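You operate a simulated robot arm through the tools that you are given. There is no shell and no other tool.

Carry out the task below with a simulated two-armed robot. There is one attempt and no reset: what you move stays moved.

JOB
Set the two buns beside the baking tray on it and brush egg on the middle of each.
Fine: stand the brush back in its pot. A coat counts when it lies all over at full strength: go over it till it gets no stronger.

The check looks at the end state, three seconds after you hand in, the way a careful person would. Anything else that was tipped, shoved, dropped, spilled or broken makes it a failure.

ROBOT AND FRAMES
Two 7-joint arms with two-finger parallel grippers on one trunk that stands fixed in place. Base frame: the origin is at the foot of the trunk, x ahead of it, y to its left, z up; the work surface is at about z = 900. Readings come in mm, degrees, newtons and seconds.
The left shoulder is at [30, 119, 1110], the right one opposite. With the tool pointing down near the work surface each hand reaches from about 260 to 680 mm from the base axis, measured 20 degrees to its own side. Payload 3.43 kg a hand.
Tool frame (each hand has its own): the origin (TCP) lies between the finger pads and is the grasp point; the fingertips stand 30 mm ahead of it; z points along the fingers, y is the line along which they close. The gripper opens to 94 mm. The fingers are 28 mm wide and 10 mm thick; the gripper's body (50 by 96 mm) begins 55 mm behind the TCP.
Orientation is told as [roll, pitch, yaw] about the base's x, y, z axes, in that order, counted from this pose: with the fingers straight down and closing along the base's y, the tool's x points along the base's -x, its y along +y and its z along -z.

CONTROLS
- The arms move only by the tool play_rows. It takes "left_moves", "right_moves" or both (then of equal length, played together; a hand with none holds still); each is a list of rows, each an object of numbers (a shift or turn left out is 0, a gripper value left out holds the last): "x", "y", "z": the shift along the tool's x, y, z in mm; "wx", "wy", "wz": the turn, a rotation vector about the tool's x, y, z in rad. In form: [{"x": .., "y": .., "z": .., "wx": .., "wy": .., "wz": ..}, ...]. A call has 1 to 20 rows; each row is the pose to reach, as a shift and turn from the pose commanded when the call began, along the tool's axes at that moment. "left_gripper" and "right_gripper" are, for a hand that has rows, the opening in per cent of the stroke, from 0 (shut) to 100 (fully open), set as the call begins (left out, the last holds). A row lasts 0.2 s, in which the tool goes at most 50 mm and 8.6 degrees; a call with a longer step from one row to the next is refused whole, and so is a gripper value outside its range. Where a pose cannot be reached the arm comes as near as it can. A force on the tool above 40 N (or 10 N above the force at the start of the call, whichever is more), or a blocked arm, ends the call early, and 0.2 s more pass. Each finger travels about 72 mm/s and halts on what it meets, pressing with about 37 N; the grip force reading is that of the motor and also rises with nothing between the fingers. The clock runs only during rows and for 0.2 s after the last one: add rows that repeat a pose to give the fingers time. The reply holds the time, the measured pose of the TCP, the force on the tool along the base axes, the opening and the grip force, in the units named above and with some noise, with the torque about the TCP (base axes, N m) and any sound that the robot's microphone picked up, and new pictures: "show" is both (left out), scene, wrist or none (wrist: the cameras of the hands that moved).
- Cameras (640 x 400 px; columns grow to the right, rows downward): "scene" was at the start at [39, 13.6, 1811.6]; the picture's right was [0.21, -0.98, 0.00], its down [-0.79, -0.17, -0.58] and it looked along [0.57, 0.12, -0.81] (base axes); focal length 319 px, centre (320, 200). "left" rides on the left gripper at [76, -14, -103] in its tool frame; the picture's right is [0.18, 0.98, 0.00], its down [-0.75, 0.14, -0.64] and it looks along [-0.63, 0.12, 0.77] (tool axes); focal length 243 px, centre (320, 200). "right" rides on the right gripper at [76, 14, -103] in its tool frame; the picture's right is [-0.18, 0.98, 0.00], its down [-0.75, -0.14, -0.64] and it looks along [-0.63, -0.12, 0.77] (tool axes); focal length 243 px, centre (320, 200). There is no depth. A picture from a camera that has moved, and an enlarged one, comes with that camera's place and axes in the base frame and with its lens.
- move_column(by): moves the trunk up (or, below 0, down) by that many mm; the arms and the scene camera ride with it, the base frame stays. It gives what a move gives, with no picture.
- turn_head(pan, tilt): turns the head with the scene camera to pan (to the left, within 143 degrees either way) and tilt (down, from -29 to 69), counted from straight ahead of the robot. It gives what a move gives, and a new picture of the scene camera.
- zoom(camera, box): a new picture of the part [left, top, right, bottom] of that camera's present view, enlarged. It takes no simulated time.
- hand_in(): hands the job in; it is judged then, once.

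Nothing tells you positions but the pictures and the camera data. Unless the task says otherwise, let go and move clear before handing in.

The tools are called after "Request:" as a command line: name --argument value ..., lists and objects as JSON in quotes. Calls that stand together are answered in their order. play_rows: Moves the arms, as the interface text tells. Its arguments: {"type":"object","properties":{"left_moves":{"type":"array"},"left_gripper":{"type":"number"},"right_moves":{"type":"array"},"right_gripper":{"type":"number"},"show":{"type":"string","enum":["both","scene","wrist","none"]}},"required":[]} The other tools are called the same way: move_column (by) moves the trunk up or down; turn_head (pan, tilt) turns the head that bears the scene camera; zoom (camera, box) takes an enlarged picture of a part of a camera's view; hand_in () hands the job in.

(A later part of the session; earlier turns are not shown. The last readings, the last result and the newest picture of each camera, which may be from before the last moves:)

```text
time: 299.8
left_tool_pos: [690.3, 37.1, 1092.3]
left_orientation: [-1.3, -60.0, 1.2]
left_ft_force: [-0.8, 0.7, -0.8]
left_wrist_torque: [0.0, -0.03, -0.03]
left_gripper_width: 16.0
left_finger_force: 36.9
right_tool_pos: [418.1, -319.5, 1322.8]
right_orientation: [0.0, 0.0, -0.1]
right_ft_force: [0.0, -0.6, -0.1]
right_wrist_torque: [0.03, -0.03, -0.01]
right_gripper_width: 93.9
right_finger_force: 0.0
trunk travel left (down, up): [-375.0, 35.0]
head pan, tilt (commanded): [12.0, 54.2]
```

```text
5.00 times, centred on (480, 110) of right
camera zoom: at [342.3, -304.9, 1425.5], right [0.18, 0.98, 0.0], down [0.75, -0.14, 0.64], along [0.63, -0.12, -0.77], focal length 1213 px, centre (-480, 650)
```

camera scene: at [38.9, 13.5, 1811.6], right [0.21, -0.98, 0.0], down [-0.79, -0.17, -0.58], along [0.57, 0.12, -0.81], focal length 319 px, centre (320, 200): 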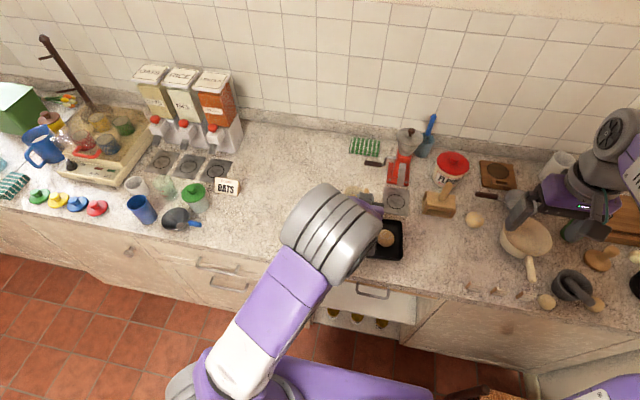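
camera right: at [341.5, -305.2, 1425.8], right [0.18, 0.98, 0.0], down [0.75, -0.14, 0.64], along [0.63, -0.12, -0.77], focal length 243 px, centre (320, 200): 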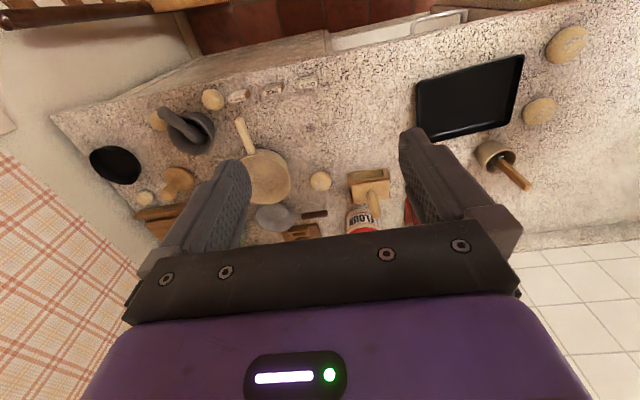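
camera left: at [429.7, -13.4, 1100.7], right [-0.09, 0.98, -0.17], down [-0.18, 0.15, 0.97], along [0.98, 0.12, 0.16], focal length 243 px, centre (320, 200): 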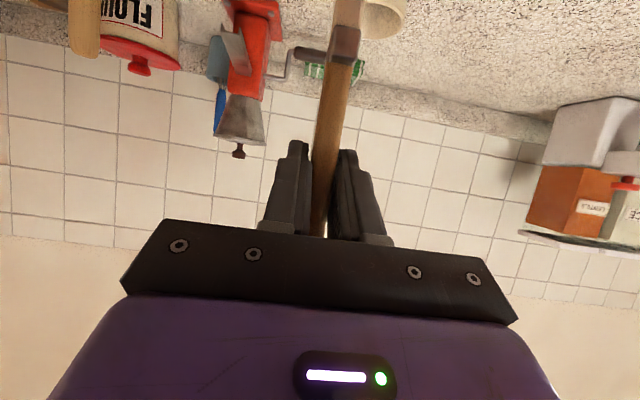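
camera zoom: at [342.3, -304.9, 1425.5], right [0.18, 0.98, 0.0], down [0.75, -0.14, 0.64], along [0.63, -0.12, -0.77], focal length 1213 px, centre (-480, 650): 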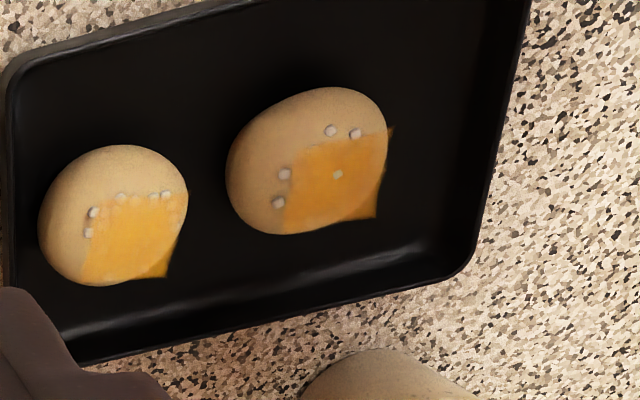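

In even light both coats look full in the middle, but a few edge seeds still show through faintly. I'll dip once more and brush specifically along the remaining borders, starting with the right bun's -y and near sides.

Request:
play_rows --left_moves '[{"x": 9, "z": 5}, {"x": 26, "z": 15}, {"x": 43.3, "z": 25, "y": 0.5}, {"x": 55, "z": 32, "y": 0.8}, {"x": 62, "z": 36, "y": 0}, {"x": 65.3, "z": 37.7, "y": 0}, {"x": 65.3, "z": 37.7, "y": 3}, {"x": 65.3, "z": 37.7, "y": 4}, {"x": 65.3, "z": 37.7, "y": 0}, {"x": 65.3, "z": 37.7, "y": -4}, {"x": 65.3, "z": 37.7, "y": -4}, {"x": 65.3, "z": 37.7, "y": 0}, {"x": 65.3, "z": 37.7, "y": 0}, {"x": 56, "z": 32.5, "y": 0}, {"x": 42, "z": 24.5, "y": 0}, {"x": 28, "z": 16.3, "y": 0}, {"x": 14, "z": 8}, {"x": 0, "z": 0}, {"x": 0, "z": 0}, {"x": 0, "z": 0}]' --show "none"

Request:
play_rows --left_moves '[{"x": 6.4, "z": -11, "y": -14.8}, {"x": 15.3, "z": -26.4, "y": -35.6}, {"x": 24.2, "z": -41.9, "y": -56.4}, {"x": 33.1, "z": -57.3, "y": -77}, {"x": 42, "z": -72.7, "y": -98}, {"x": 50.9, "z": -88.2, "y": -118.7}, {"x": 58.6, "z": -101.4, "y": -136.6}, {"x": 62.8, "z": -108.8, "y": -148.4}, {"x": 83, "z": -97, "y": -148.4}, {"x": 104.1, "z": -85, "y": -148.4}, {"x": 109.1, "z": -82.1, "y": -148.4}, {"x": 109.1, "z": -82.1, "y": -148.4}]' --show "none"

Request:
zoom --camera "right" --box '[420, 60, 520, 140]'

```text
time: 304.0
left_tool_pos: [690.0, 38.0, 1092.2]
left_orientation: [-1.4, -60.0, 1.2]
left_ft_force: [0.1, -0.6, 0.3]
left_wrist_torque: [-0.03, 0.01, 0.01]
left_gripper_width: 15.8
left_finger_force: 37.2
right_tool_pos: [417.9, -319.4, 1322.5]
right_orientation: [0.1, 0.0, -0.1]
right_ft_force: [0.2, -0.1, 0.0]
right_wrist_torque: [0.0, 0.03, -0.02]
right_gripper_width: 94.0
right_finger_force: 0.0
trunk travel left (down, up): [-375.0, 35.0]
head pan, tilt (commanded): [12.0, 54.2]
```

```text
time: 306.6
left_tool_pos: [563.1, -111.4, 1039.5]
left_orientation: [-1.4, -59.9, 1.3]
left_ft_force: [-1.0, 0.5, -0.6]
left_wrist_torque: [-0.01, 0.0, -0.02]
left_gripper_width: 15.9
left_finger_force: 37.3
right_tool_pos: [417.6, -319.8, 1322.8]
right_orientation: [0.1, 0.0, 0.0]
right_ft_force: [0.5, 0.4, -0.3]
right_wrist_torque: [0.03, 0.02, 0.0]
right_gripper_width: 93.5
right_finger_force: 0.0
trunk travel left (down, up): [-375.0, 35.0]
head pan, tilt (commanded): [12.0, 54.2]
```

```text
5.00 times, centred on (470, 100) of right
camera zoom: at [342.1, -305.1, 1425.5], right [0.18, 0.98, 0.0], down [0.75, -0.14, 0.64], along [0.63, -0.12, -0.77], focal length 1213 px, centre (-430, 700)
```

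zoom: 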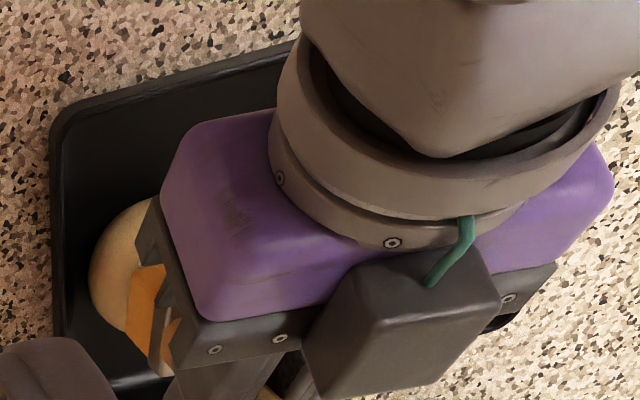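

Over the right bun's -y border, about 1 mm above top level. I step down to contact.

Request:
play_rows --left_moves '[{"x": 0.9, "z": 0.5}, {"x": 1.8, "z": 1.05}, {"x": 1.8, "z": 1.05}]' --show "none"

Request:
play_rows --left_moves '[{"x": 0.6, "z": 0.35}, {"x": 0.6, "z": 0.35}]' --show "none"

Request:
play_rows --left_moves '[{"x": 0.6, "z": 0.35}, {"x": 0.6, "z": 0.35}]' --show "none"

```text
time: 307.4
left_tool_pos: [564.1, -111.5, 1037.8]
left_orientation: [-1.4, -60.0, 1.2]
left_ft_force: [0.7, 0.1, 0.0]
left_wrist_torque: [0.01, -0.01, 0.01]
left_gripper_width: 15.7
left_finger_force: 36.9
right_tool_pos: [418.4, -319.0, 1323.2]
right_orientation: [0.0, 0.0, 0.0]
right_ft_force: [-0.4, -0.4, 0.0]
right_wrist_torque: [0.01, 0.03, 0.01]
right_gripper_width: 94.0
right_finger_force: 0.0
trunk travel left (down, up): [-375.0, 35.0]
head pan, tilt (commanded): [12.0, 54.2]
```

```text
time: 308.0
left_tool_pos: [563.8, -112.8, 1036.5]
left_orientation: [-1.5, -60.0, 1.2]
left_ft_force: [-0.9, 0.8, -0.3]
left_wrist_torque: [-0.02, 0.04, -0.04]
left_gripper_width: 15.9
left_finger_force: 36.8
right_tool_pos: [417.3, -319.8, 1323.5]
right_orientation: [0.0, -0.1, 0.0]
right_ft_force: [0.1, -1.1, 0.2]
right_wrist_torque: [0.01, 0.0, 0.02]
right_gripper_width: 94.0
right_finger_force: 0.0
trunk travel left (down, up): [-375.0, 35.0]
head pan, tilt (commanded): [12.0, 54.2]
```

```text
time: 308.6
left_tool_pos: [564.2, -112.3, 1035.4]
left_orientation: [-1.4, -60.0, 1.2]
left_ft_force: [0.7, 0.1, -0.6]
left_wrist_torque: [0.0, 0.0, -0.01]
left_gripper_width: 15.9
left_finger_force: 37.4
right_tool_pos: [417.2, -319.3, 1322.7]
right_orientation: [0.0, 0.0, 0.0]
right_ft_force: [0.4, 0.2, 0.1]
right_wrist_torque: [0.0, 0.0, 0.03]
right_gripper_width: 93.8
right_finger_force: 0.0
trunk travel left (down, up): [-375.0, 35.0]
head pan, tilt (commanded): [12.0, 54.2]
```

Still no contact; a little lower.

Request:
play_rows --left_moves '[{"x": 0.7, "z": 0.4}, {"x": 0.7, "z": 0.4}]' --show "none"

Request:
play_rows --left_moves '[{"x": 0.6, "z": 0.35}, {"x": 0.6, "z": 0.35}]' --show "none"

Request:
zoom --camera "right" --box '[425, 90, 475, 130]'

```text
time: 309.2
left_tool_pos: [564.9, -113.2, 1036.1]
left_orientation: [-1.4, -60.1, 1.3]
left_ft_force: [0.7, 0.6, 3.0]
left_wrist_torque: [-0.01, -0.02, -0.02]
left_gripper_width: 16.0
left_finger_force: 36.7
right_tool_pos: [417.7, -319.6, 1321.8]
right_orientation: [0.0, 0.0, 0.1]
right_ft_force: [-0.8, -1.2, 0.6]
right_wrist_torque: [0.02, 0.0, 0.01]
right_gripper_width: 94.0
right_finger_force: 0.0
trunk travel left (down, up): [-375.0, 35.0]
head pan, tilt (commanded): [12.0, 54.2]
```

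```text
time: 309.8
left_tool_pos: [564.7, -112.8, 1035.1]
left_orientation: [-1.5, -60.0, 1.3]
left_ft_force: [0.6, -1.1, 8.8]
left_wrist_torque: [-0.01, -0.02, -0.01]
left_gripper_width: 15.8
left_finger_force: 36.8
right_tool_pos: [417.4, -319.9, 1323.2]
right_orientation: [0.0, 0.1, 0.0]
right_ft_force: [0.0, 0.6, 0.6]
right_wrist_torque: [0.01, -0.01, 0.02]
right_gripper_width: 94.3
right_finger_force: 0.0
trunk travel left (down, up): [-375.0, 35.0]
head pan, tilt (commanded): [12.0, 54.2]
```

```text
10.00 times, centred on (450, 110) of right
camera zoom: at [341.2, -305.1, 1425.8], right [0.18, 0.98, 0.0], down [0.75, -0.14, 0.64], along [0.63, -0.12, -0.77], focal length 2426 px, centre (-980, 1100)
```

zoom: 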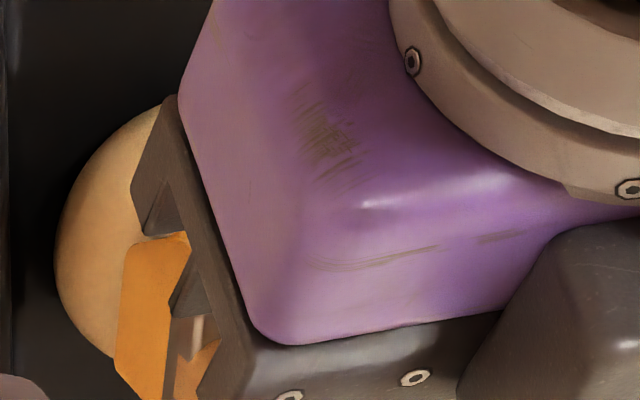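

Contact is at 8.8 N on the -y border. I ease up a little and stroke along x both ways.

Request:
play_rows --left_moves '[{"x": -0.35, "z": -0.2}, {"x": -1.85, "z": 2.4}, {"x": -3.35, "z": 5}, {"x": -4.85, "z": 7.6}, {"x": -6.35, "z": 10.2}, {"x": -7.35, "z": 11.9}, {"x": -13.1, "z": 8.6}, {"x": -6, "z": -3.5}, {"x": -0.35, "z": -0.2}, {"x": 1.15, "z": -2.8}, {"x": 2.65, "z": -5.4}, {"x": 4.15, "z": -8}, {"x": 5.65, "z": -10.6}, {"x": 7.15, "z": -13.2}, {"x": 1.4, "z": -16.5}, {"x": -30, "z": -34}, {"x": -44, "z": -30, "y": 25}, {"x": -44, "z": -30, "y": 45}, {"x": -44, "z": -30, "y": 45}]' --show "none"

Request:
zoom --camera "right" --box '[420, 60, 520, 140]'

Request:
zoom --camera "right" --box '[430, 95, 470, 127]'

```text
time: 313.8
left_tool_pos: [560.3, -65.1, 1087.3]
left_orientation: [-1.3, -60.0, 1.2]
left_ft_force: [-0.4, 0.5, -0.4]
left_wrist_torque: [0.02, -0.04, 0.0]
left_gripper_width: 15.8
left_finger_force: 36.9
right_tool_pos: [417.1, -320.0, 1321.5]
right_orientation: [0.0, -0.1, 0.0]
right_ft_force: [-1.4, 0.2, -0.1]
right_wrist_torque: [0.01, 0.0, -0.02]
right_gripper_width: 93.8
right_finger_force: 0.1
trunk travel left (down, up): [-375.0, 35.0]
head pan, tilt (commanded): [12.0, 54.2]
```

```text
5.00 times, centred on (470, 100) of right
camera zoom: at [342.2, -305.3, 1425.4], right [0.18, 0.98, 0.0], down [0.75, -0.14, 0.64], along [0.63, -0.12, -0.77], focal length 1213 px, centre (-430, 700)
```

zoom: 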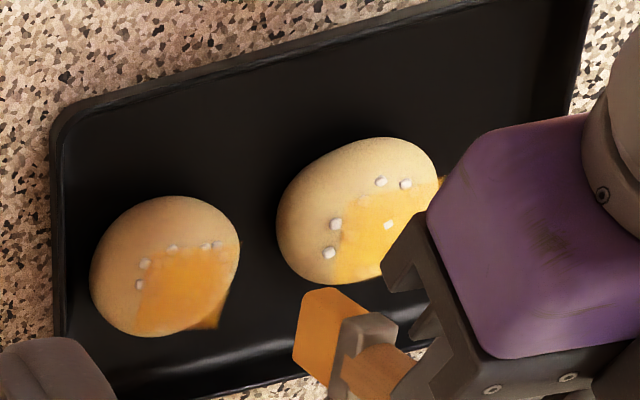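

```text
12.50 times, centred on (450, 111) of right
camera zoom: at [342.2, -305.3, 1425.4], right [0.18, 0.98, 0.0], down [0.75, -0.14, 0.64], along [0.63, -0.12, -0.77], focal length 3033 px, centre (-1305, 1312)
```

zoom: 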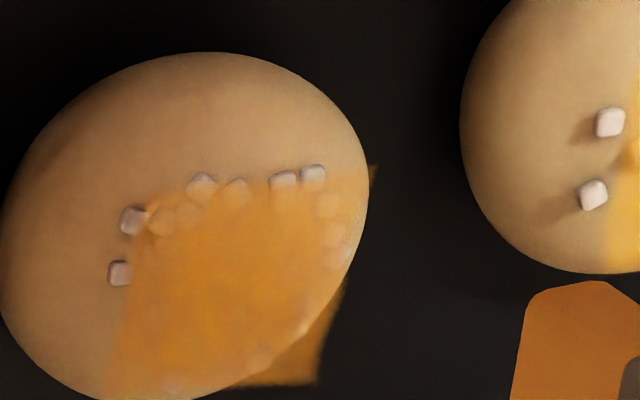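

The ±y borders look better; the near (-x) border is next. I place the brush beyond the near side and feel for the dome there.

Request:
play_rows --left_moves '[{"x": 16, "z": -9, "y": -14}, {"x": 45, "z": 6, "y": -29.1}, {"x": 50.65, "z": 9.25, "y": -29.1}, {"x": 52.4, "z": 10.25, "y": -29.1}, {"x": 52.4, "z": 10.25, "y": -29.1}]' --show "none"

Request:
play_rows --left_moves '[{"x": 0.7, "z": 0.4}, {"x": 0.7, "z": 0.4}]' --show "none"

Request:
play_rows --left_moves '[{"x": 0.6, "z": 0.35}, {"x": 0.6, "z": 0.35}]' --show "none"

```text
time: 315.0
left_tool_pos: [542.5, -95.3, 1039.1]
left_orientation: [-1.4, -60.1, 1.3]
left_ft_force: [-0.1, -1.6, 0.1]
left_wrist_torque: [-0.06, 0.01, 0.01]
left_gripper_width: 15.8
left_finger_force: 36.6
right_tool_pos: [417.2, -319.0, 1322.2]
right_orientation: [0.0, 0.0, -0.1]
right_ft_force: [-1.3, -0.2, -0.6]
right_wrist_torque: [0.01, 0.0, 0.03]
right_gripper_width: 93.8
right_finger_force: 0.0
trunk travel left (down, up): [-375.0, 35.0]
head pan, tilt (commanded): [12.0, 54.2]
```

```text
time: 315.6
left_tool_pos: [541.9, -94.5, 1037.5]
left_orientation: [-1.4, -60.1, 1.2]
left_ft_force: [-1.4, 0.4, 5.5]
left_wrist_torque: [-0.01, -0.08, 0.02]
left_gripper_width: 15.7
left_finger_force: 37.5
right_tool_pos: [416.6, -317.8, 1322.2]
right_orientation: [0.1, 0.1, 0.0]
right_ft_force: [-0.3, -0.9, 0.4]
right_wrist_torque: [-0.02, 0.0, -0.01]
right_gripper_width: 94.0
right_finger_force: 0.1
trunk travel left (down, up): [-375.0, 35.0]
head pan, tilt (commanded): [12.0, 54.2]
```

```text
time: 316.2
left_tool_pos: [545.0, -93.3, 1037.7]
left_orientation: [-1.5, -60.3, 1.3]
left_ft_force: [-2.8, 0.5, 10.9]
left_wrist_torque: [-0.04, -0.04, 0.0]
left_gripper_width: 15.9
left_finger_force: 37.4
right_tool_pos: [415.8, -318.5, 1323.6]
right_orientation: [0.0, -0.1, 0.0]
right_ft_force: [-0.1, 0.1, 0.8]
right_wrist_torque: [-0.01, -0.02, 0.03]
right_gripper_width: 94.2
right_finger_force: 0.1
trunk travel left (down, up): [-375.0, 35.0]
head pan, tilt (commanded): [12.0, 54.2]
```

Contact found. I ease off a little and stroke along y both ways on this near border.

Request:
play_rows --left_moves '[{"x": -0.35, "z": -0.2}, {"x": -0.35, "z": -0.2, "y": 3}, {"x": -0.35, "z": -0.2, "y": 6}, {"x": -0.35, "z": -0.2, "y": 9}, {"x": -0.35, "z": -0.2, "y": 12}, {"x": -0.35, "z": -0.2, "y": 15}, {"x": -0.35, "z": -0.2, "y": 18}, {"x": -6, "z": -3.5, "y": 18}, {"x": -6, "z": -3.5, "y": 0}, {"x": -0.35, "z": -0.2, "y": 0}, {"x": -0.35, "z": -0.2, "y": -3}, {"x": -0.35, "z": -0.2, "y": -6}, {"x": -0.35, "z": -0.2, "y": -9}, {"x": -0.35, "z": -0.2, "y": -12}, {"x": -0.35, "z": -0.2, "y": -15}, {"x": -0.35, "z": -0.2, "y": -17}, {"x": -6, "z": -3.5, "y": -17}, {"x": -35, "z": -20, "y": -10}, {"x": -47, "z": -27, "y": 20}, {"x": -47, "z": -27, "y": 45}]' --show "none"

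Request:
zoom --camera "right" --box '[420, 60, 520, 140]'

Request:
zoom --camera "right" --box '[430, 95, 470, 127]'

```text
time: 320.4
left_tool_pos: [542.3, -48.8, 1090.7]
left_orientation: [-1.4, -60.1, 1.2]
left_ft_force: [-1.4, -0.7, 0.4]
left_wrist_torque: [-0.03, 0.02, 0.03]
left_gripper_width: 16.1
left_finger_force: 37.5
right_tool_pos: [417.0, -318.6, 1322.4]
right_orientation: [-0.1, 0.0, 0.0]
right_ft_force: [-0.7, 0.0, 0.3]
right_wrist_torque: [0.0, 0.05, -0.02]
right_gripper_width: 93.9
right_finger_force: 0.1
trunk travel left (down, up): [-375.0, 35.0]
head pan, tilt (commanded): [12.0, 54.2]
```

```text
5.00 times, centred on (470, 100) of right
camera zoom: at [342.0, -304.6, 1425.6], right [0.18, 0.98, 0.0], down [0.75, -0.14, 0.64], along [0.63, -0.12, -0.77], focal length 1213 px, centre (-430, 700)
```

zoom: 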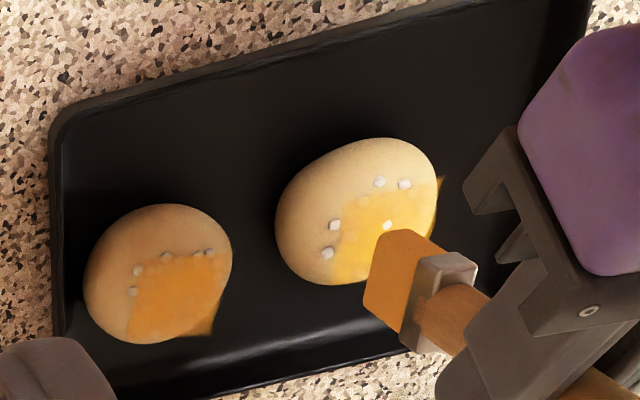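

```text
12.50 times, centred on (450, 111) of right
camera zoom: at [342.0, -304.6, 1425.6], right [0.18, 0.98, 0.0], down [0.75, -0.14, 0.64], along [0.63, -0.12, -0.77], focal length 3033 px, centre (-1305, 1312)
```

zoom: 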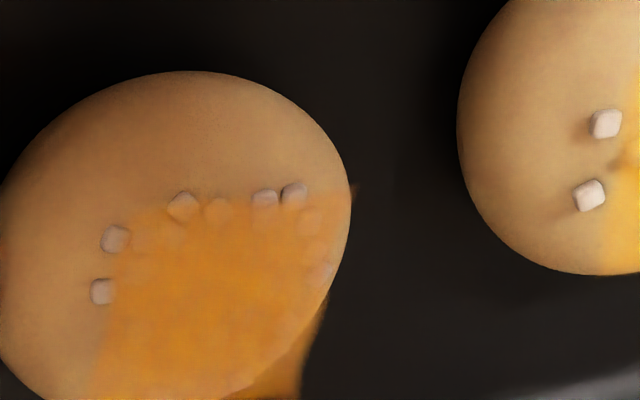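

The right bun's borders are crisp now. Next, the same border work on the left bun, starting with its near side.

Request:
play_rows --left_moves '[{"x": 2, "z": -4, "y": 15}, {"x": 5, "z": -8, "y": 30}, {"x": 26, "z": 4, "y": 30}, {"x": 46, "z": 15.3, "y": 30}, {"x": 49.7, "z": 17.5, "y": 30}, {"x": 49.7, "z": 17.5, "y": 30}]' --show "none"

Request:
play_rows --left_moves '[{"x": 0.7, "z": 0.4}, {"x": 0.7, "z": 0.4}]' --show "none"

Request:
play_rows --left_moves '[{"x": 0.6, "z": 0.35}, {"x": 0.6, "z": 0.35}]' --show "none"

```text
time: 321.8
left_tool_pos: [533.4, -19.3, 1037.0]
left_orientation: [-1.4, -60.1, 1.3]
left_ft_force: [-0.8, 0.4, 2.2]
left_wrist_torque: [0.02, -0.04, 0.04]
left_gripper_width: 16.0
left_finger_force: 37.1
right_tool_pos: [417.2, -318.6, 1322.0]
right_orientation: [0.0, 0.0, 0.0]
right_ft_force: [0.1, 0.1, -1.1]
right_wrist_torque: [-0.03, 0.01, 0.02]
right_gripper_width: 94.1
right_finger_force: 0.1
trunk travel left (down, up): [-375.0, 35.0]
head pan, tilt (commanded): [12.0, 54.2]
```

```text
time: 322.4
left_tool_pos: [534.9, -19.9, 1037.1]
left_orientation: [-1.4, -60.2, 1.2]
left_ft_force: [-1.3, -0.1, 4.5]
left_wrist_torque: [0.05, 0.02, 0.01]
left_gripper_width: 15.8
left_finger_force: 37.0
right_tool_pos: [417.7, -318.8, 1323.0]
right_orientation: [0.1, -0.1, 0.1]
right_ft_force: [-0.1, 0.5, -0.2]
right_wrist_torque: [0.0, 0.0, -0.01]
right_gripper_width: 94.1
right_finger_force: 0.1
trunk travel left (down, up): [-375.0, 35.0]
head pan, tilt (commanded): [12.0, 54.2]
```

```text
time: 323.0
left_tool_pos: [533.8, -20.3, 1036.7]
left_orientation: [-1.5, -60.2, 1.3]
left_ft_force: [-0.6, 0.5, 10.2]
left_wrist_torque: [0.03, -0.14, 0.03]
left_gripper_width: 15.9
left_finger_force: 36.6
right_tool_pos: [417.1, -318.4, 1323.2]
right_orientation: [0.1, 0.0, 0.0]
right_ft_force: [-0.1, -0.7, -0.3]
right_wrist_torque: [-0.02, 0.0, 0.01]
right_gripper_width: 94.0
right_finger_force: 0.0
trunk travel left (down, up): [-375.0, 35.0]
head pan, tilt (commanded): [12.0, 54.2]
```

Contact is at 10 N. I ease off a little and stroke along y both ways on the left bun's near border.

Request:
play_rows --left_moves '[{"x": -0.35, "z": -0.2}, {"x": -0.35, "z": -0.2, "y": 3}, {"x": -0.35, "z": -0.2, "y": 6}, {"x": -0.35, "z": -0.2, "y": 9}, {"x": -0.35, "z": -0.2, "y": 12}, {"x": -0.35, "z": -0.2, "y": 15}, {"x": -0.35, "z": -0.2, "y": 18}, {"x": -6, "z": -3.5, "y": 18}, {"x": -6, "z": -3.5, "y": 0}, {"x": -0.35, "z": -0.2, "y": 0}, {"x": -0.35, "z": -0.2, "y": -3}, {"x": -0.35, "z": -0.2, "y": -6}, {"x": -0.35, "z": -0.2, "y": -9}, {"x": -0.35, "z": -0.2, "y": -12}, {"x": -0.35, "z": -0.2, "y": -15}, {"x": -0.35, "z": -0.2, "y": -17}, {"x": -6, "z": -3.5, "y": -17}, {"x": -35, "z": -20, "y": -10}, {"x": -48, "z": -10, "y": 15}]' --show "none"

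Request:
zoom --camera "right" --box '[440, 60, 540, 140]'

```text
time: 327.0
left_tool_pos: [547.9, -6.3, 1082.1]
left_orientation: [-1.4, -60.0, 1.3]
left_ft_force: [-0.2, -0.2, -0.6]
left_wrist_torque: [0.02, 0.0, 0.01]
left_gripper_width: 15.8
left_finger_force: 37.6
right_tool_pos: [418.9, -319.1, 1322.6]
right_orientation: [0.1, 0.2, 0.0]
right_ft_force: [-0.1, 0.5, -0.4]
right_wrist_torque: [-0.04, -0.04, -0.02]
right_gripper_width: 94.0
right_finger_force: 0.0
trunk travel left (down, up): [-375.0, 35.0]
head pan, tilt (commanded): [12.0, 54.2]
```

```text
5.00 times, centred on (490, 100) of right
camera zoom: at [343.3, -304.3, 1425.4], right [0.18, 0.98, 0.0], down [0.75, -0.14, 0.64], along [0.63, -0.12, -0.77], focal length 1213 px, centre (-530, 700)
```

zoom: 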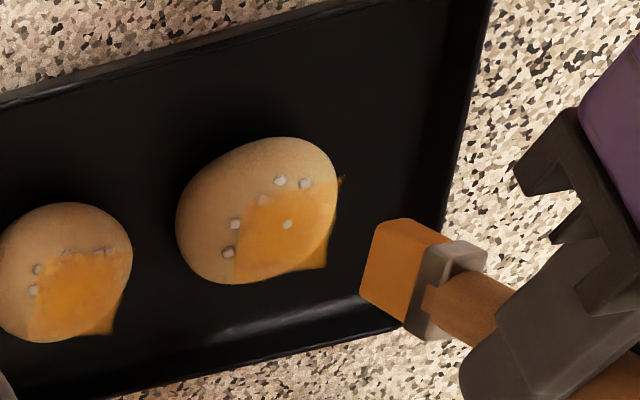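

The left bun held still. Next its +y border, along x.

Request:
play_rows --left_moves '[{"x": 12, "z": 13}, {"x": 30, "z": 25}, {"x": 35.1, "z": 28}, {"x": 35.1, "z": 28}]' --show "none"

Request:
play_rows --left_moves '[{"x": 0.7, "z": 0.4}, {"x": 0.7, "z": 0.4}]' --show "none"

Request:
play_rows --left_moves '[{"x": 0.6, "z": 0.35}, {"x": 0.6, "z": 0.35}]' --show "none"

```text
time: 328.0
left_tool_pos: [557.7, -6.3, 1039.4]
left_orientation: [-1.3, -60.0, 1.2]
left_ft_force: [-0.3, -0.3, 0.3]
left_wrist_torque: [-0.03, 0.01, -0.02]
left_gripper_width: 16.0
left_finger_force: 37.0
right_tool_pos: [418.1, -318.3, 1323.2]
right_orientation: [0.0, 0.0, 0.1]
right_ft_force: [-0.6, -1.0, 0.3]
right_wrist_torque: [-0.03, 0.03, 0.03]
right_gripper_width: 94.3
right_finger_force: 0.0
trunk travel left (down, up): [-375.0, 35.0]
head pan, tilt (commanded): [12.0, 54.2]
```

```text
time: 328.6
left_tool_pos: [556.9, -5.5, 1039.3]
left_orientation: [-1.4, -60.1, 1.2]
left_ft_force: [0.2, -0.4, -0.5]
left_wrist_torque: [0.02, 0.02, 0.02]
left_gripper_width: 16.1
left_finger_force: 36.6
right_tool_pos: [416.5, -320.3, 1323.7]
right_orientation: [0.0, 0.0, 0.0]
right_ft_force: [-0.3, -0.4, -0.5]
right_wrist_torque: [0.01, 0.0, 0.01]
right_gripper_width: 93.9
right_finger_force: 0.1
trunk travel left (down, up): [-375.0, 35.0]
head pan, tilt (commanded): [12.0, 54.2]
```

```text
time: 329.2
left_tool_pos: [556.0, -5.5, 1036.2]
left_orientation: [-1.5, -60.0, 1.3]
left_ft_force: [-0.2, -0.5, -0.8]
left_wrist_torque: [0.0, 0.06, 0.01]
left_gripper_width: 15.7
left_finger_force: 36.8
right_tool_pos: [417.6, -320.1, 1321.8]
right_orientation: [0.1, 0.0, 0.0]
right_ft_force: [-0.6, -0.4, 0.8]
right_wrist_torque: [-0.02, 0.02, 0.0]
right_gripper_width: 94.1
right_finger_force: 0.0
trunk travel left (down, up): [-375.0, 35.0]
head pan, tilt (commanded): [12.0, 54.2]
```

Not yet touching; a bit lower.

Request:
play_rows --left_moves '[{"x": 0.7, "z": 0.4}, {"x": 0.7, "z": 0.4}]' --show "none"

Request:
play_rows --left_moves '[{"x": 0.6, "z": 0.35}, {"x": 0.6, "z": 0.35}]' --show "none"

```text
time: 329.8
left_tool_pos: [556.0, -5.0, 1036.9]
left_orientation: [-1.4, -60.1, 1.2]
left_ft_force: [2.1, -0.4, 3.0]
left_wrist_torque: [0.02, -0.11, 0.03]
left_gripper_width: 15.7
left_finger_force: 37.0
right_tool_pos: [417.4, -319.4, 1322.6]
right_orientation: [0.0, -0.1, 0.1]
right_ft_force: [-0.1, 0.0, -0.3]
right_wrist_torque: [-0.03, -0.06, -0.02]
right_gripper_width: 94.1
right_finger_force: 0.1
trunk travel left (down, up): [-375.0, 35.0]
head pan, tilt (commanded): [12.0, 54.2]
```

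```text
time: 330.4
left_tool_pos: [555.7, -5.4, 1036.8]
left_orientation: [-1.4, -60.1, 1.4]
left_ft_force: [0.3, 0.2, 7.4]
left_wrist_torque: [0.03, -0.12, -0.03]
left_gripper_width: 15.8
left_finger_force: 37.4
right_tool_pos: [416.7, -319.6, 1323.8]
right_orientation: [0.0, 0.1, 0.0]
right_ft_force: [0.7, 0.2, 0.1]
right_wrist_torque: [0.01, 0.02, -0.04]
right_gripper_width: 94.1
right_finger_force: 0.0
trunk travel left (down, up): [-375.0, 35.0]
head pan, tilt (commanded): [12.0, 54.2]
```

Contact is at 7.4 N. I stroke along x both ways on the +y border.

Request:
play_rows --left_moves '[{"x": -0.1, "z": -0.1}, {"x": -1.6, "z": 2.5}, {"x": -3.1, "z": 5.1}, {"x": -4.6, "z": 7.7}, {"x": -6.1, "z": 10.3}, {"x": -7.6, "z": 12.9}, {"x": -13.3, "z": 9.6}, {"x": -5.7, "z": -3.3}, {"x": -0.1, "z": -0.1}, {"x": 1.4, "z": -2.7}, {"x": 2.9, "z": -5.3}, {"x": 4.4, "z": -7.9}, {"x": 5.9, "z": -10.5}, {"x": 7.4, "z": -13.1}, {"x": 1.7, "z": -16.4}, {"x": -30, "z": -34}, {"x": -30, "z": -34, "y": -15}, {"x": -22, "z": -14, "y": -32}]' --show "none"

Request:
zoom --camera "right" --box '[440, 60, 540, 140]'

```text
time: 334.2
left_tool_pos: [554.3, -39.5, 1060.7]
left_orientation: [-1.4, -60.0, 1.2]
left_ft_force: [0.1, 0.4, -0.6]
left_wrist_torque: [0.0, -0.01, 0.01]
left_gripper_width: 15.7
left_finger_force: 36.9
right_tool_pos: [418.4, -319.6, 1322.3]
right_orientation: [0.0, 0.1, 0.0]
right_ft_force: [-0.5, -0.2, 0.5]
right_wrist_torque: [0.01, 0.0, 0.03]
right_gripper_width: 94.0
right_finger_force: 0.0
trunk travel left (down, up): [-375.0, 35.0]
head pan, tilt (commanded): [12.0, 54.2]
```

```text
5.00 times, centred on (490, 100) of right
camera zoom: at [342.6, -305.6, 1425.2], right [0.18, 0.98, 0.0], down [0.75, -0.14, 0.64], along [0.63, -0.12, -0.77], focal length 1213 px, centre (-530, 700)
```

zoom: 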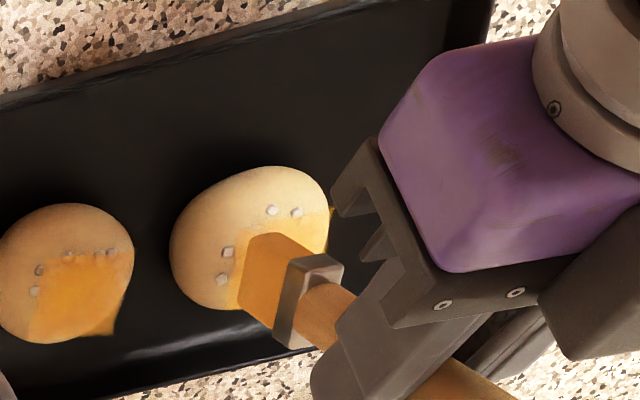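

The bun slid about 10 mm toward the back but is well inside the tray. Now its -y border; I come down there and find contact.

Request:
play_rows --left_moves '[{"x": -3, "z": 12}, {"x": 10, "z": 20.5}, {"x": 14.35, "z": 22.95}, {"x": 14.35, "z": 22.95}]' --show "none"

Request:
play_rows --left_moves '[{"x": 0.7, "z": 0.4}, {"x": 0.7, "z": 0.4}]' --show "none"

Request:
play_rows --left_moves '[{"x": 0.6, "z": 0.35}, {"x": 0.6, "z": 0.35}]' --show "none"

Request:
zoom --camera "right" --box '[440, 60, 540, 140]'

```text
time: 335.2
left_tool_pos: [567.9, -37.9, 1037.3]
left_orientation: [-1.4, -60.0, 1.2]
left_ft_force: [1.7, -0.6, -0.6]
left_wrist_torque: [0.0, -0.01, -0.01]
left_gripper_width: 16.1
left_finger_force: 36.7
right_tool_pos: [418.1, -319.1, 1322.1]
right_orientation: [0.0, -0.1, -0.1]
right_ft_force: [0.9, -0.4, 0.3]
right_wrist_torque: [0.03, -0.02, 0.03]
right_gripper_width: 94.0
right_finger_force: 0.2
trunk travel left (down, up): [-375.0, 35.0]
head pan, tilt (commanded): [12.0, 54.2]
```

```text
time: 335.8
left_tool_pos: [567.7, -37.9, 1036.6]
left_orientation: [-1.4, -60.0, 1.2]
left_ft_force: [-0.1, 0.2, -1.3]
left_wrist_torque: [0.01, -0.01, 0.02]
left_gripper_width: 16.0
left_finger_force: 36.5
right_tool_pos: [417.8, -319.7, 1321.3]
right_orientation: [0.0, 0.0, 0.0]
right_ft_force: [0.1, 0.3, 1.3]
right_wrist_torque: [-0.02, -0.01, 0.0]
right_gripper_width: 94.1
right_finger_force: 0.0
trunk travel left (down, up): [-375.0, 35.0]
head pan, tilt (commanded): [12.0, 54.2]
```

```text
time: 336.4
left_tool_pos: [566.1, -37.4, 1035.3]
left_orientation: [-1.5, -60.0, 1.2]
left_ft_force: [-0.1, 0.8, 0.6]
left_wrist_torque: [-0.01, 0.0, 0.01]
left_gripper_width: 15.9
left_finger_force: 37.2
right_tool_pos: [418.7, -320.3, 1323.2]
right_orientation: [0.0, 0.1, -0.1]
right_ft_force: [-0.3, -0.2, -0.2]
right_wrist_torque: [0.0, 0.01, 0.05]
right_gripper_width: 94.0
right_finger_force: 0.1
trunk travel left (down, up): [-375.0, 35.0]
head pan, tilt (commanded): [12.0, 54.2]
```

```text
5.00 times, centred on (490, 100) of right
camera zoom: at [342.0, -305.1, 1425.5], right [0.18, 0.98, 0.0], down [0.75, -0.14, 0.64], along [0.63, -0.12, -0.77], focal length 1213 px, centre (-530, 700)
```

zoom: 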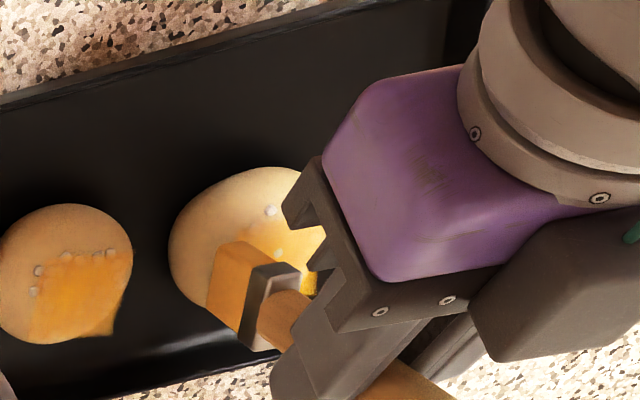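

The brush is over the -y border; slightly lower for contact.

Request:
play_rows --left_moves '[{"x": 0.6, "z": 0.35}, {"x": 0.6, "z": 0.35}]' --show "none"

Request:
play_rows --left_moves '[{"x": 0.45, "z": 0.25}, {"x": 0.45, "z": 0.25}]' --show "none"

```text
time: 337.0
left_tool_pos: [567.7, -37.4, 1034.5]
left_orientation: [-1.4, -60.0, 1.2]
left_ft_force: [-0.1, -0.9, 0.6]
left_wrist_torque: [0.03, 0.02, 0.0]
left_gripper_width: 15.9
left_finger_force: 37.1
right_tool_pos: [417.6, -320.5, 1322.4]
right_orientation: [0.0, 0.0, 0.0]
right_ft_force: [0.1, 0.6, 0.7]
right_wrist_torque: [0.01, -0.03, -0.03]
right_gripper_width: 94.0
right_finger_force: 0.0
trunk travel left (down, up): [-375.0, 35.0]
head pan, tilt (commanded): [12.0, 54.2]
```

```text
time: 337.6
left_tool_pos: [567.7, -37.1, 1034.6]
left_orientation: [-1.3, -60.1, 1.1]
left_ft_force: [1.3, 0.3, -0.8]
left_wrist_torque: [0.03, -0.02, -0.01]
left_gripper_width: 15.6
left_finger_force: 37.0
right_tool_pos: [417.6, -319.4, 1323.6]
right_orientation: [0.0, 0.1, 0.0]
right_ft_force: [0.1, 0.8, 0.5]
right_wrist_torque: [0.01, -0.03, -0.01]
right_gripper_width: 94.2
right_finger_force: 0.1
trunk travel left (down, up): [-375.0, 35.0]
head pan, tilt (commanded): [12.0, 54.2]
```

Request:
play_rows --left_moves '[{"x": 0.7, "z": 0.4}, {"x": 0.7, "z": 0.4}]' --show "none"

Request:
play_rows --left_moves '[{"x": 0.6, "z": 0.35}, {"x": 0.6, "z": 0.35}]' --show "none"

```text
time: 338.2
left_tool_pos: [566.2, -37.9, 1034.2]
left_orientation: [-1.4, -60.0, 1.2]
left_ft_force: [0.2, -0.5, -0.8]
left_wrist_torque: [-0.01, -0.01, -0.02]
left_gripper_width: 15.9
left_finger_force: 37.0
right_tool_pos: [418.0, -318.6, 1322.5]
right_orientation: [0.1, -0.1, 0.0]
right_ft_force: [0.6, 0.1, 1.1]
right_wrist_torque: [0.01, 0.0, -0.01]
right_gripper_width: 93.9
right_finger_force: 0.0
trunk travel left (down, up): [-375.0, 35.0]
head pan, tilt (commanded): [12.0, 54.2]
```

```text
time: 338.8
left_tool_pos: [567.2, -36.7, 1034.0]
left_orientation: [-1.4, -60.0, 1.2]
left_ft_force: [-0.5, 0.5, 0.3]
left_wrist_torque: [0.0, 0.01, -0.05]
left_gripper_width: 15.9
left_finger_force: 36.6
right_tool_pos: [416.7, -319.7, 1321.0]
right_orientation: [0.0, -0.1, -0.1]
right_ft_force: [0.4, 0.2, 0.2]
right_wrist_torque: [0.01, -0.03, 0.0]
right_gripper_width: 94.1
right_finger_force: 0.0
trunk travel left (down, up): [-375.0, 35.0]
head pan, tilt (commanded): [12.0, 54.2]
```

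The dome is steeper here than I allowed. I rise a little, shift 4 mm toward the centre and approach again.

Request:
play_rows --left_moves '[{"x": -3.5, "z": -2}, {"x": -3.5, "z": -2, "y": 4}, {"x": -1.7, "z": -1, "y": 4}, {"x": -1.7, "z": -1, "y": 4}]' --show "none"

Request:
play_rows --left_moves '[{"x": 0.7, "z": 0.4}, {"x": 0.7, "z": 0.4}]' --show "none"

```text
time: 339.8
left_tool_pos: [565.7, -34.0, 1035.5]
left_orientation: [-1.4, -60.0, 1.2]
left_ft_force: [0.8, 0.1, 0.3]
left_wrist_torque: [0.0, -0.01, -0.04]
left_gripper_width: 16.3
left_finger_force: 36.8
right_tool_pos: [417.4, -319.2, 1322.5]
right_orientation: [0.0, 0.0, 0.1]
right_ft_force: [-0.2, 0.8, -0.7]
right_wrist_torque: [0.01, 0.04, 0.01]
right_gripper_width: 94.1
right_finger_force: 0.1
trunk travel left (down, up): [-375.0, 35.0]
head pan, tilt (commanded): [12.0, 54.2]
```

```text
time: 340.4
left_tool_pos: [567.2, -33.5, 1035.1]
left_orientation: [-1.4, -60.0, 1.2]
left_ft_force: [0.4, 0.8, 1.5]
left_wrist_torque: [0.02, -0.03, 0.01]
left_gripper_width: 16.0
left_finger_force: 37.2
right_tool_pos: [417.3, -319.1, 1322.5]
right_orientation: [0.0, 0.0, 0.0]
right_ft_force: [-0.1, 0.8, -0.1]
right_wrist_torque: [0.01, 0.02, -0.04]
right_gripper_width: 94.1
right_finger_force: 0.0
trunk travel left (down, up): [-375.0, 35.0]
head pan, tilt (commanded): [12.0, 54.2]
```

Light contact now. I stroke along x both ways on this border.

Request:
play_rows --left_moves '[{"x": 0.4, "z": 0.2}, {"x": 1.9, "z": -2.4}, {"x": 3.4, "z": -5}, {"x": 4.9, "z": -7.6}, {"x": 6.4, "z": -10.2}, {"x": 7.9, "z": -12.8}, {"x": 2.2, "z": -16.1}, {"x": -5.3, "z": -3.1}, {"x": 0.4, "z": 0.2}, {"x": -1.1, "z": 2.8}, {"x": -2.6, "z": 5.4}, {"x": -4.1, "z": 8}, {"x": -5.6, "z": 10.6}, {"x": -7.1, "z": 13.2}, {"x": -12.8, "z": 9.9}, {"x": -40, "z": -6}, {"x": -50, "z": -5, "y": 25}, {"x": -50, "z": -5, "y": 45}]' --show "none"

Request:
zoom --camera "right" --box '[440, 60, 540, 140]'

Request:
zoom --camera "right" --box '[466, 90, 506, 122]'

```text
time: 344.2
left_tool_pos: [586.1, 11.5, 1078.8]
left_orientation: [-1.4, -60.0, 1.2]
left_ft_force: [-0.7, 0.6, 0.4]
left_wrist_torque: [0.04, -0.02, 0.01]
left_gripper_width: 15.8
left_finger_force: 36.9
right_tool_pos: [418.4, -319.3, 1322.5]
right_orientation: [0.0, 0.0, 0.2]
right_ft_force: [-0.4, 0.4, -0.1]
right_wrist_torque: [0.0, 0.04, 0.0]
right_gripper_width: 93.9
right_finger_force: 0.0
trunk travel left (down, up): [-375.0, 35.0]
head pan, tilt (commanded): [12.0, 54.2]
```

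```text
5.00 times, centred on (490, 100) of right
camera zoom: at [341.5, -305.0, 1425.7], right [0.18, 0.98, 0.0], down [0.75, -0.14, 0.64], along [0.63, -0.12, -0.77], focal length 1213 px, centre (-530, 700)
```

zoom: 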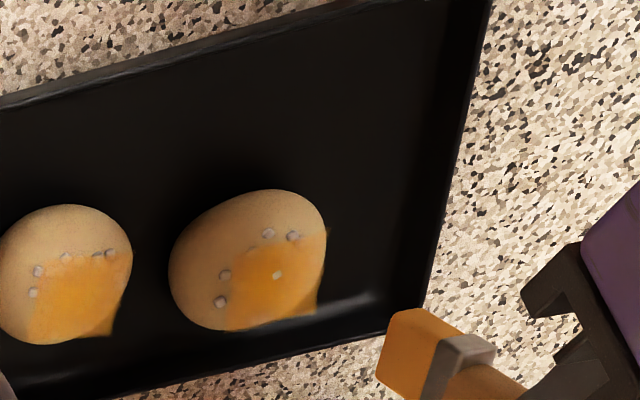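

```text
12.50 times, centred on (486, 106) of right
camera zoom: at [341.5, -305.0, 1425.7], right [0.18, 0.98, 0.0], down [0.75, -0.14, 0.64], along [0.63, -0.12, -0.77], focal length 3033 px, centre (-1755, 1375)
```

zoom: 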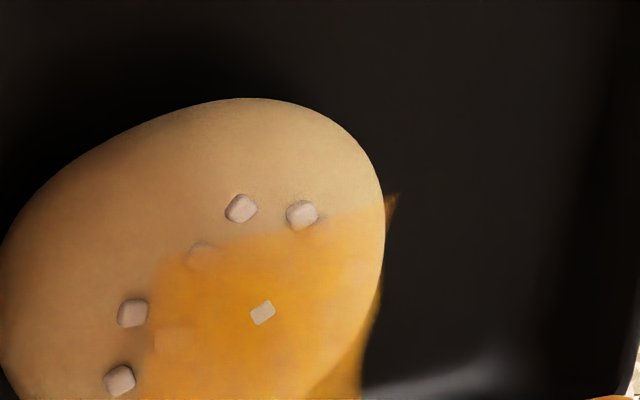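

The left bun now sits toward the back of the tray, still clear of the wall. I go to the pot and review from above.

Request:
play_rows --left_moves '[{"x": -17, "z": -5, "y": 2}, {"x": -32, "z": 16, "y": 9}, {"x": -44, "z": 40, "y": 16}, {"x": -55, "z": 64, "y": 22}, {"x": -64.1, "z": 83.1, "y": 26.5}, {"x": -64.1, "z": 83.1, "y": 26.5}, {"x": -64.1, "z": 83.1, "y": 26.5}]' --show "none"

Request:
zoom --camera "scene" --box '[335, 205, 415, 265]'

Request:
zoom --camera "scene" --box '[345, 216, 377, 236]'

Request:
zoom --camera "scene" --box '[368, 221, 400, 241]'

```text
time: 345.8
left_tool_pos: [691.7, 38.1, 1092.3]
left_orientation: [-1.4, -60.0, 1.2]
left_ft_force: [0.1, 0.1, -0.7]
left_wrist_torque: [0.0, 0.01, 0.01]
left_gripper_width: 16.1
left_finger_force: 37.3
right_tool_pos: [418.2, -319.3, 1323.2]
right_orientation: [0.0, 0.0, 0.0]
right_ft_force: [0.7, 0.0, 0.6]
right_wrist_torque: [0.0, 0.0, 0.0]
right_gripper_width: 93.9
right_finger_force: 0.1
trunk travel left (down, up): [-375.0, 35.0]
head pan, tilt (commanded): [12.0, 54.2]
```

```text
6.67 times, centred on (375, 235) of scene
camera zoom: at [39.5, 13.5, 1811.6], right [0.21, -0.98, 0.0], down [-0.79, -0.17, -0.58], along [0.57, 0.12, -0.81], focal length 2124 px, centre (-47, -33)
```

zoom: 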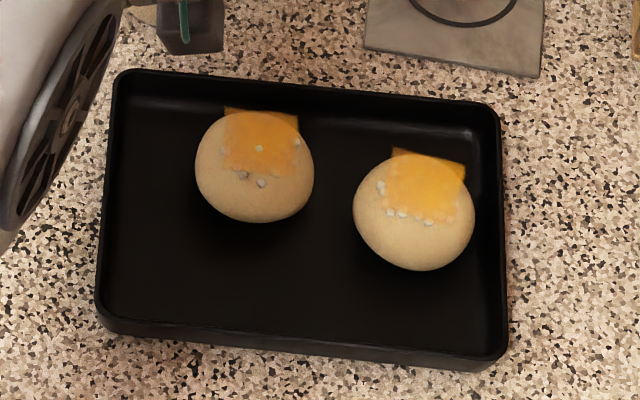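

```text
16.00 times, centred on (361, 226) of scene
camera zoom: at [39.5, 13.5, 1811.6], right [0.21, -0.98, 0.0], down [-0.79, -0.17, -0.58], along [0.57, 0.12, -0.81], focal length 5098 px, centre (-336, -216)
```

zoom: 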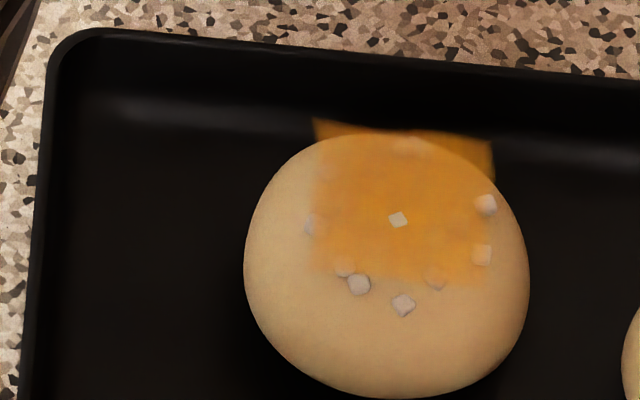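

```text
16.00 times, centred on (384, 231) of scene
camera zoom: at [39.5, 13.5, 1811.6], right [0.21, -0.98, 0.0], down [-0.79, -0.17, -0.58], along [0.57, 0.12, -0.81], focal length 5098 px, centre (-704, -296)
```

zoom: 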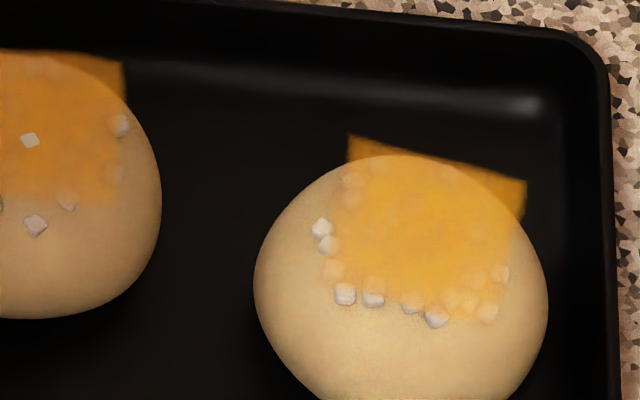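

The left bun is evenly full to its borders. The right bun's near/-y corner still shows seeds faintly, so I dip again and brush it with strokes that follow the dome downward.

Request:
play_rows --left_moves '[{"x": 9, "z": 5}, {"x": 26, "z": 15}, {"x": 43.3, "z": 25, "y": 0.5}, {"x": 55, "z": 32, "y": 0.5}, {"x": 62, "z": 36, "y": 0}, {"x": 65.3, "z": 37.7, "y": 0}, {"x": 65.3, "z": 37.7, "y": 3}, {"x": 65.3, "z": 37.7, "y": 4}, {"x": 65.3, "z": 37.7, "y": 0}, {"x": 65.3, "z": 37.7, "y": -4}, {"x": 65.3, "z": 37.7, "y": -4}, {"x": 65.3, "z": 37.7, "y": 0}, {"x": 65.3, "z": 37.7, "y": 0}, {"x": 56, "z": 32.5, "y": 0}, {"x": 42, "z": 24.5, "y": 0}, {"x": 28, "z": 16.3, "y": 0}, {"x": 14, "z": 8}, {"x": 0, "z": 0}, {"x": 0, "z": 0}, {"x": 0, "z": 0}]' --show "none"

Request:
play_rows --left_moves '[{"x": 6.2, "z": -10.6, "y": -13.6}, {"x": 14.8, "z": -25.6, "y": -32.5}, {"x": 23.4, "z": -40.5, "y": -51.5}, {"x": 32, "z": -55.4, "y": -70.5}, {"x": 40.6, "z": -70.3, "y": -89.5}, {"x": 49.2, "z": -85.2, "y": -108.5}, {"x": 56.6, "z": -98, "y": -125}, {"x": 61.25, "z": -106.1, "y": -135.6}, {"x": 82, "z": -94, "y": -135.6}, {"x": 102.6, "z": -82.2, "y": -135.6}, {"x": 107.6, "z": -79.3, "y": -135.6}, {"x": 107.6, "z": -79.3, "y": -135.6}]' --show "none"

Request:
play_rows --left_moves '[{"x": 0.6, "z": 0.35}, {"x": 0.6, "z": 0.35}]' --show "none"

```text
time: 350.0
left_tool_pos: [691.5, 39.4, 1094.4]
left_orientation: [-1.3, -60.0, 1.2]
left_ft_force: [0.0, 0.5, 0.2]
left_wrist_torque: [0.0, 0.03, -0.01]
left_gripper_width: 15.9
left_finger_force: 37.0
right_tool_pos: [416.9, -317.8, 1322.9]
right_orientation: [0.0, 0.0, 0.0]
right_ft_force: [-0.9, -0.3, -1.1]
right_wrist_torque: [-0.02, 0.02, 0.0]
right_gripper_width: 94.0
right_finger_force: 0.1
trunk travel left (down, up): [-375.0, 35.0]
head pan, tilt (commanded): [12.0, 54.2]
```

```text
time: 352.6
left_tool_pos: [569.6, -96.5, 1042.3]
left_orientation: [-1.4, -60.1, 1.3]
left_ft_force: [0.1, -0.4, 0.0]
left_wrist_torque: [-0.01, 0.01, -0.01]
left_gripper_width: 16.0
left_finger_force: 36.8
right_tool_pos: [417.3, -318.8, 1321.9]
right_orientation: [0.0, 0.0, 0.0]
right_ft_force: [0.6, -0.5, -0.4]
right_wrist_torque: [0.0, 0.0, 0.01]
right_gripper_width: 94.2
right_finger_force: 0.1
trunk travel left (down, up): [-375.0, 35.0]
head pan, tilt (commanded): [12.0, 54.2]
```

```text
time: 353.2
left_tool_pos: [569.0, -97.0, 1043.2]
left_orientation: [-1.4, -60.0, 1.3]
left_ft_force: [1.2, 0.3, 0.6]
left_wrist_torque: [0.01, -0.01, 0.0]
left_gripper_width: 16.1
left_finger_force: 37.0
right_tool_pos: [417.8, -319.0, 1322.3]
right_orientation: [0.1, -0.1, 0.0]
right_ft_force: [0.1, -1.1, -0.2]
right_wrist_torque: [-0.02, 0.03, 0.03]
right_gripper_width: 94.1
right_finger_force: 0.0
trunk travel left (down, up): [-375.0, 35.0]
head pan, tilt (commanded): [12.0, 54.2]
```

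Request:
play_rows --left_moves '[{"x": 0.7, "z": 0.4}, {"x": 0.7, "z": 0.4}]' --show "none"

Request:
play_rows --left_moves '[{"x": 0.6, "z": 0.35}, {"x": 0.6, "z": 0.35}]' --show "none"

Request:
play_rows --left_moves '[{"x": 0.45, "z": 0.25}, {"x": 0.45, "z": 0.25}]' --show "none"

```text
time: 353.8
left_tool_pos: [569.3, -97.8, 1041.3]
left_orientation: [-1.4, -60.0, 1.3]
left_ft_force: [0.1, -0.5, 0.6]
left_wrist_torque: [0.03, -0.02, -0.02]
left_gripper_width: 15.9
left_finger_force: 37.3
right_tool_pos: [417.9, -318.9, 1322.7]
right_orientation: [0.0, 0.0, 0.0]
right_ft_force: [0.2, 0.2, 0.0]
right_wrist_torque: [0.0, 0.01, -0.01]
right_gripper_width: 94.3
right_finger_force: 0.0
trunk travel left (down, up): [-375.0, 35.0]
head pan, tilt (commanded): [12.0, 54.2]
```

```text
time: 354.4
left_tool_pos: [569.1, -97.4, 1039.6]
left_orientation: [-1.4, -60.0, 1.2]
left_ft_force: [0.3, -0.7, -0.6]
left_wrist_torque: [-0.01, 0.01, 0.02]
left_gripper_width: 15.9
left_finger_force: 36.7
right_tool_pos: [418.0, -319.0, 1323.1]
right_orientation: [0.0, 0.1, 0.1]
right_ft_force: [-0.5, 0.4, 0.7]
right_wrist_torque: [0.0, -0.02, -0.03]
right_gripper_width: 93.9
right_finger_force: 0.0
trunk travel left (down, up): [-375.0, 35.0]
head pan, tilt (commanded): [12.0, 54.2]
```

```text
time: 355.0
left_tool_pos: [569.6, -97.8, 1039.3]
left_orientation: [-1.4, -59.9, 1.3]
left_ft_force: [0.0, 0.3, -0.8]
left_wrist_torque: [0.01, 0.02, -0.01]
left_gripper_width: 15.9
left_finger_force: 37.0
right_tool_pos: [416.2, -319.3, 1321.7]
right_orientation: [0.1, 0.0, 0.1]
right_ft_force: [-0.2, 0.3, -0.9]
right_wrist_torque: [0.0, -0.02, -0.05]
right_gripper_width: 93.9
right_finger_force: 0.1
trunk travel left (down, up): [-375.0, 35.0]
head pan, tilt (commanded): [12.0, 54.2]
```

Request:
play_rows --left_moves '[{"x": 0.45, "z": 0.25}, {"x": 0.45, "z": 0.25}]' --show "none"

Request:
zoom --camera "right" --box '[420, 60, 520, 140]'

```text
time: 355.6
left_tool_pos: [568.5, -96.6, 1037.9]
left_orientation: [-1.4, -60.1, 1.2]
left_ft_force: [0.4, -0.5, -0.6]
left_wrist_torque: [-0.03, -0.04, -0.02]
left_gripper_width: 16.0
left_finger_force: 36.9
right_tool_pos: [418.2, -318.9, 1322.9]
right_orientation: [0.0, -0.1, 0.0]
right_ft_force: [0.2, 0.6, -0.5]
right_wrist_torque: [0.02, 0.0, 0.0]
right_gripper_width: 94.1
right_finger_force: 0.1
trunk travel left (down, up): [-375.0, 35.0]
head pan, tilt (commanded): [12.0, 54.2]
```

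```text
5.00 times, centred on (470, 100) of right
camera zoom: at [342.0, -305.1, 1425.5], right [0.18, 0.98, 0.0], down [0.75, -0.14, 0.64], along [0.63, -0.12, -0.77], focal length 1213 px, centre (-430, 700)
```

zoom: 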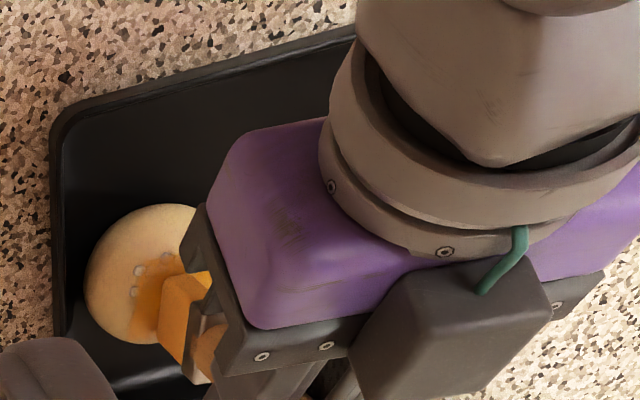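

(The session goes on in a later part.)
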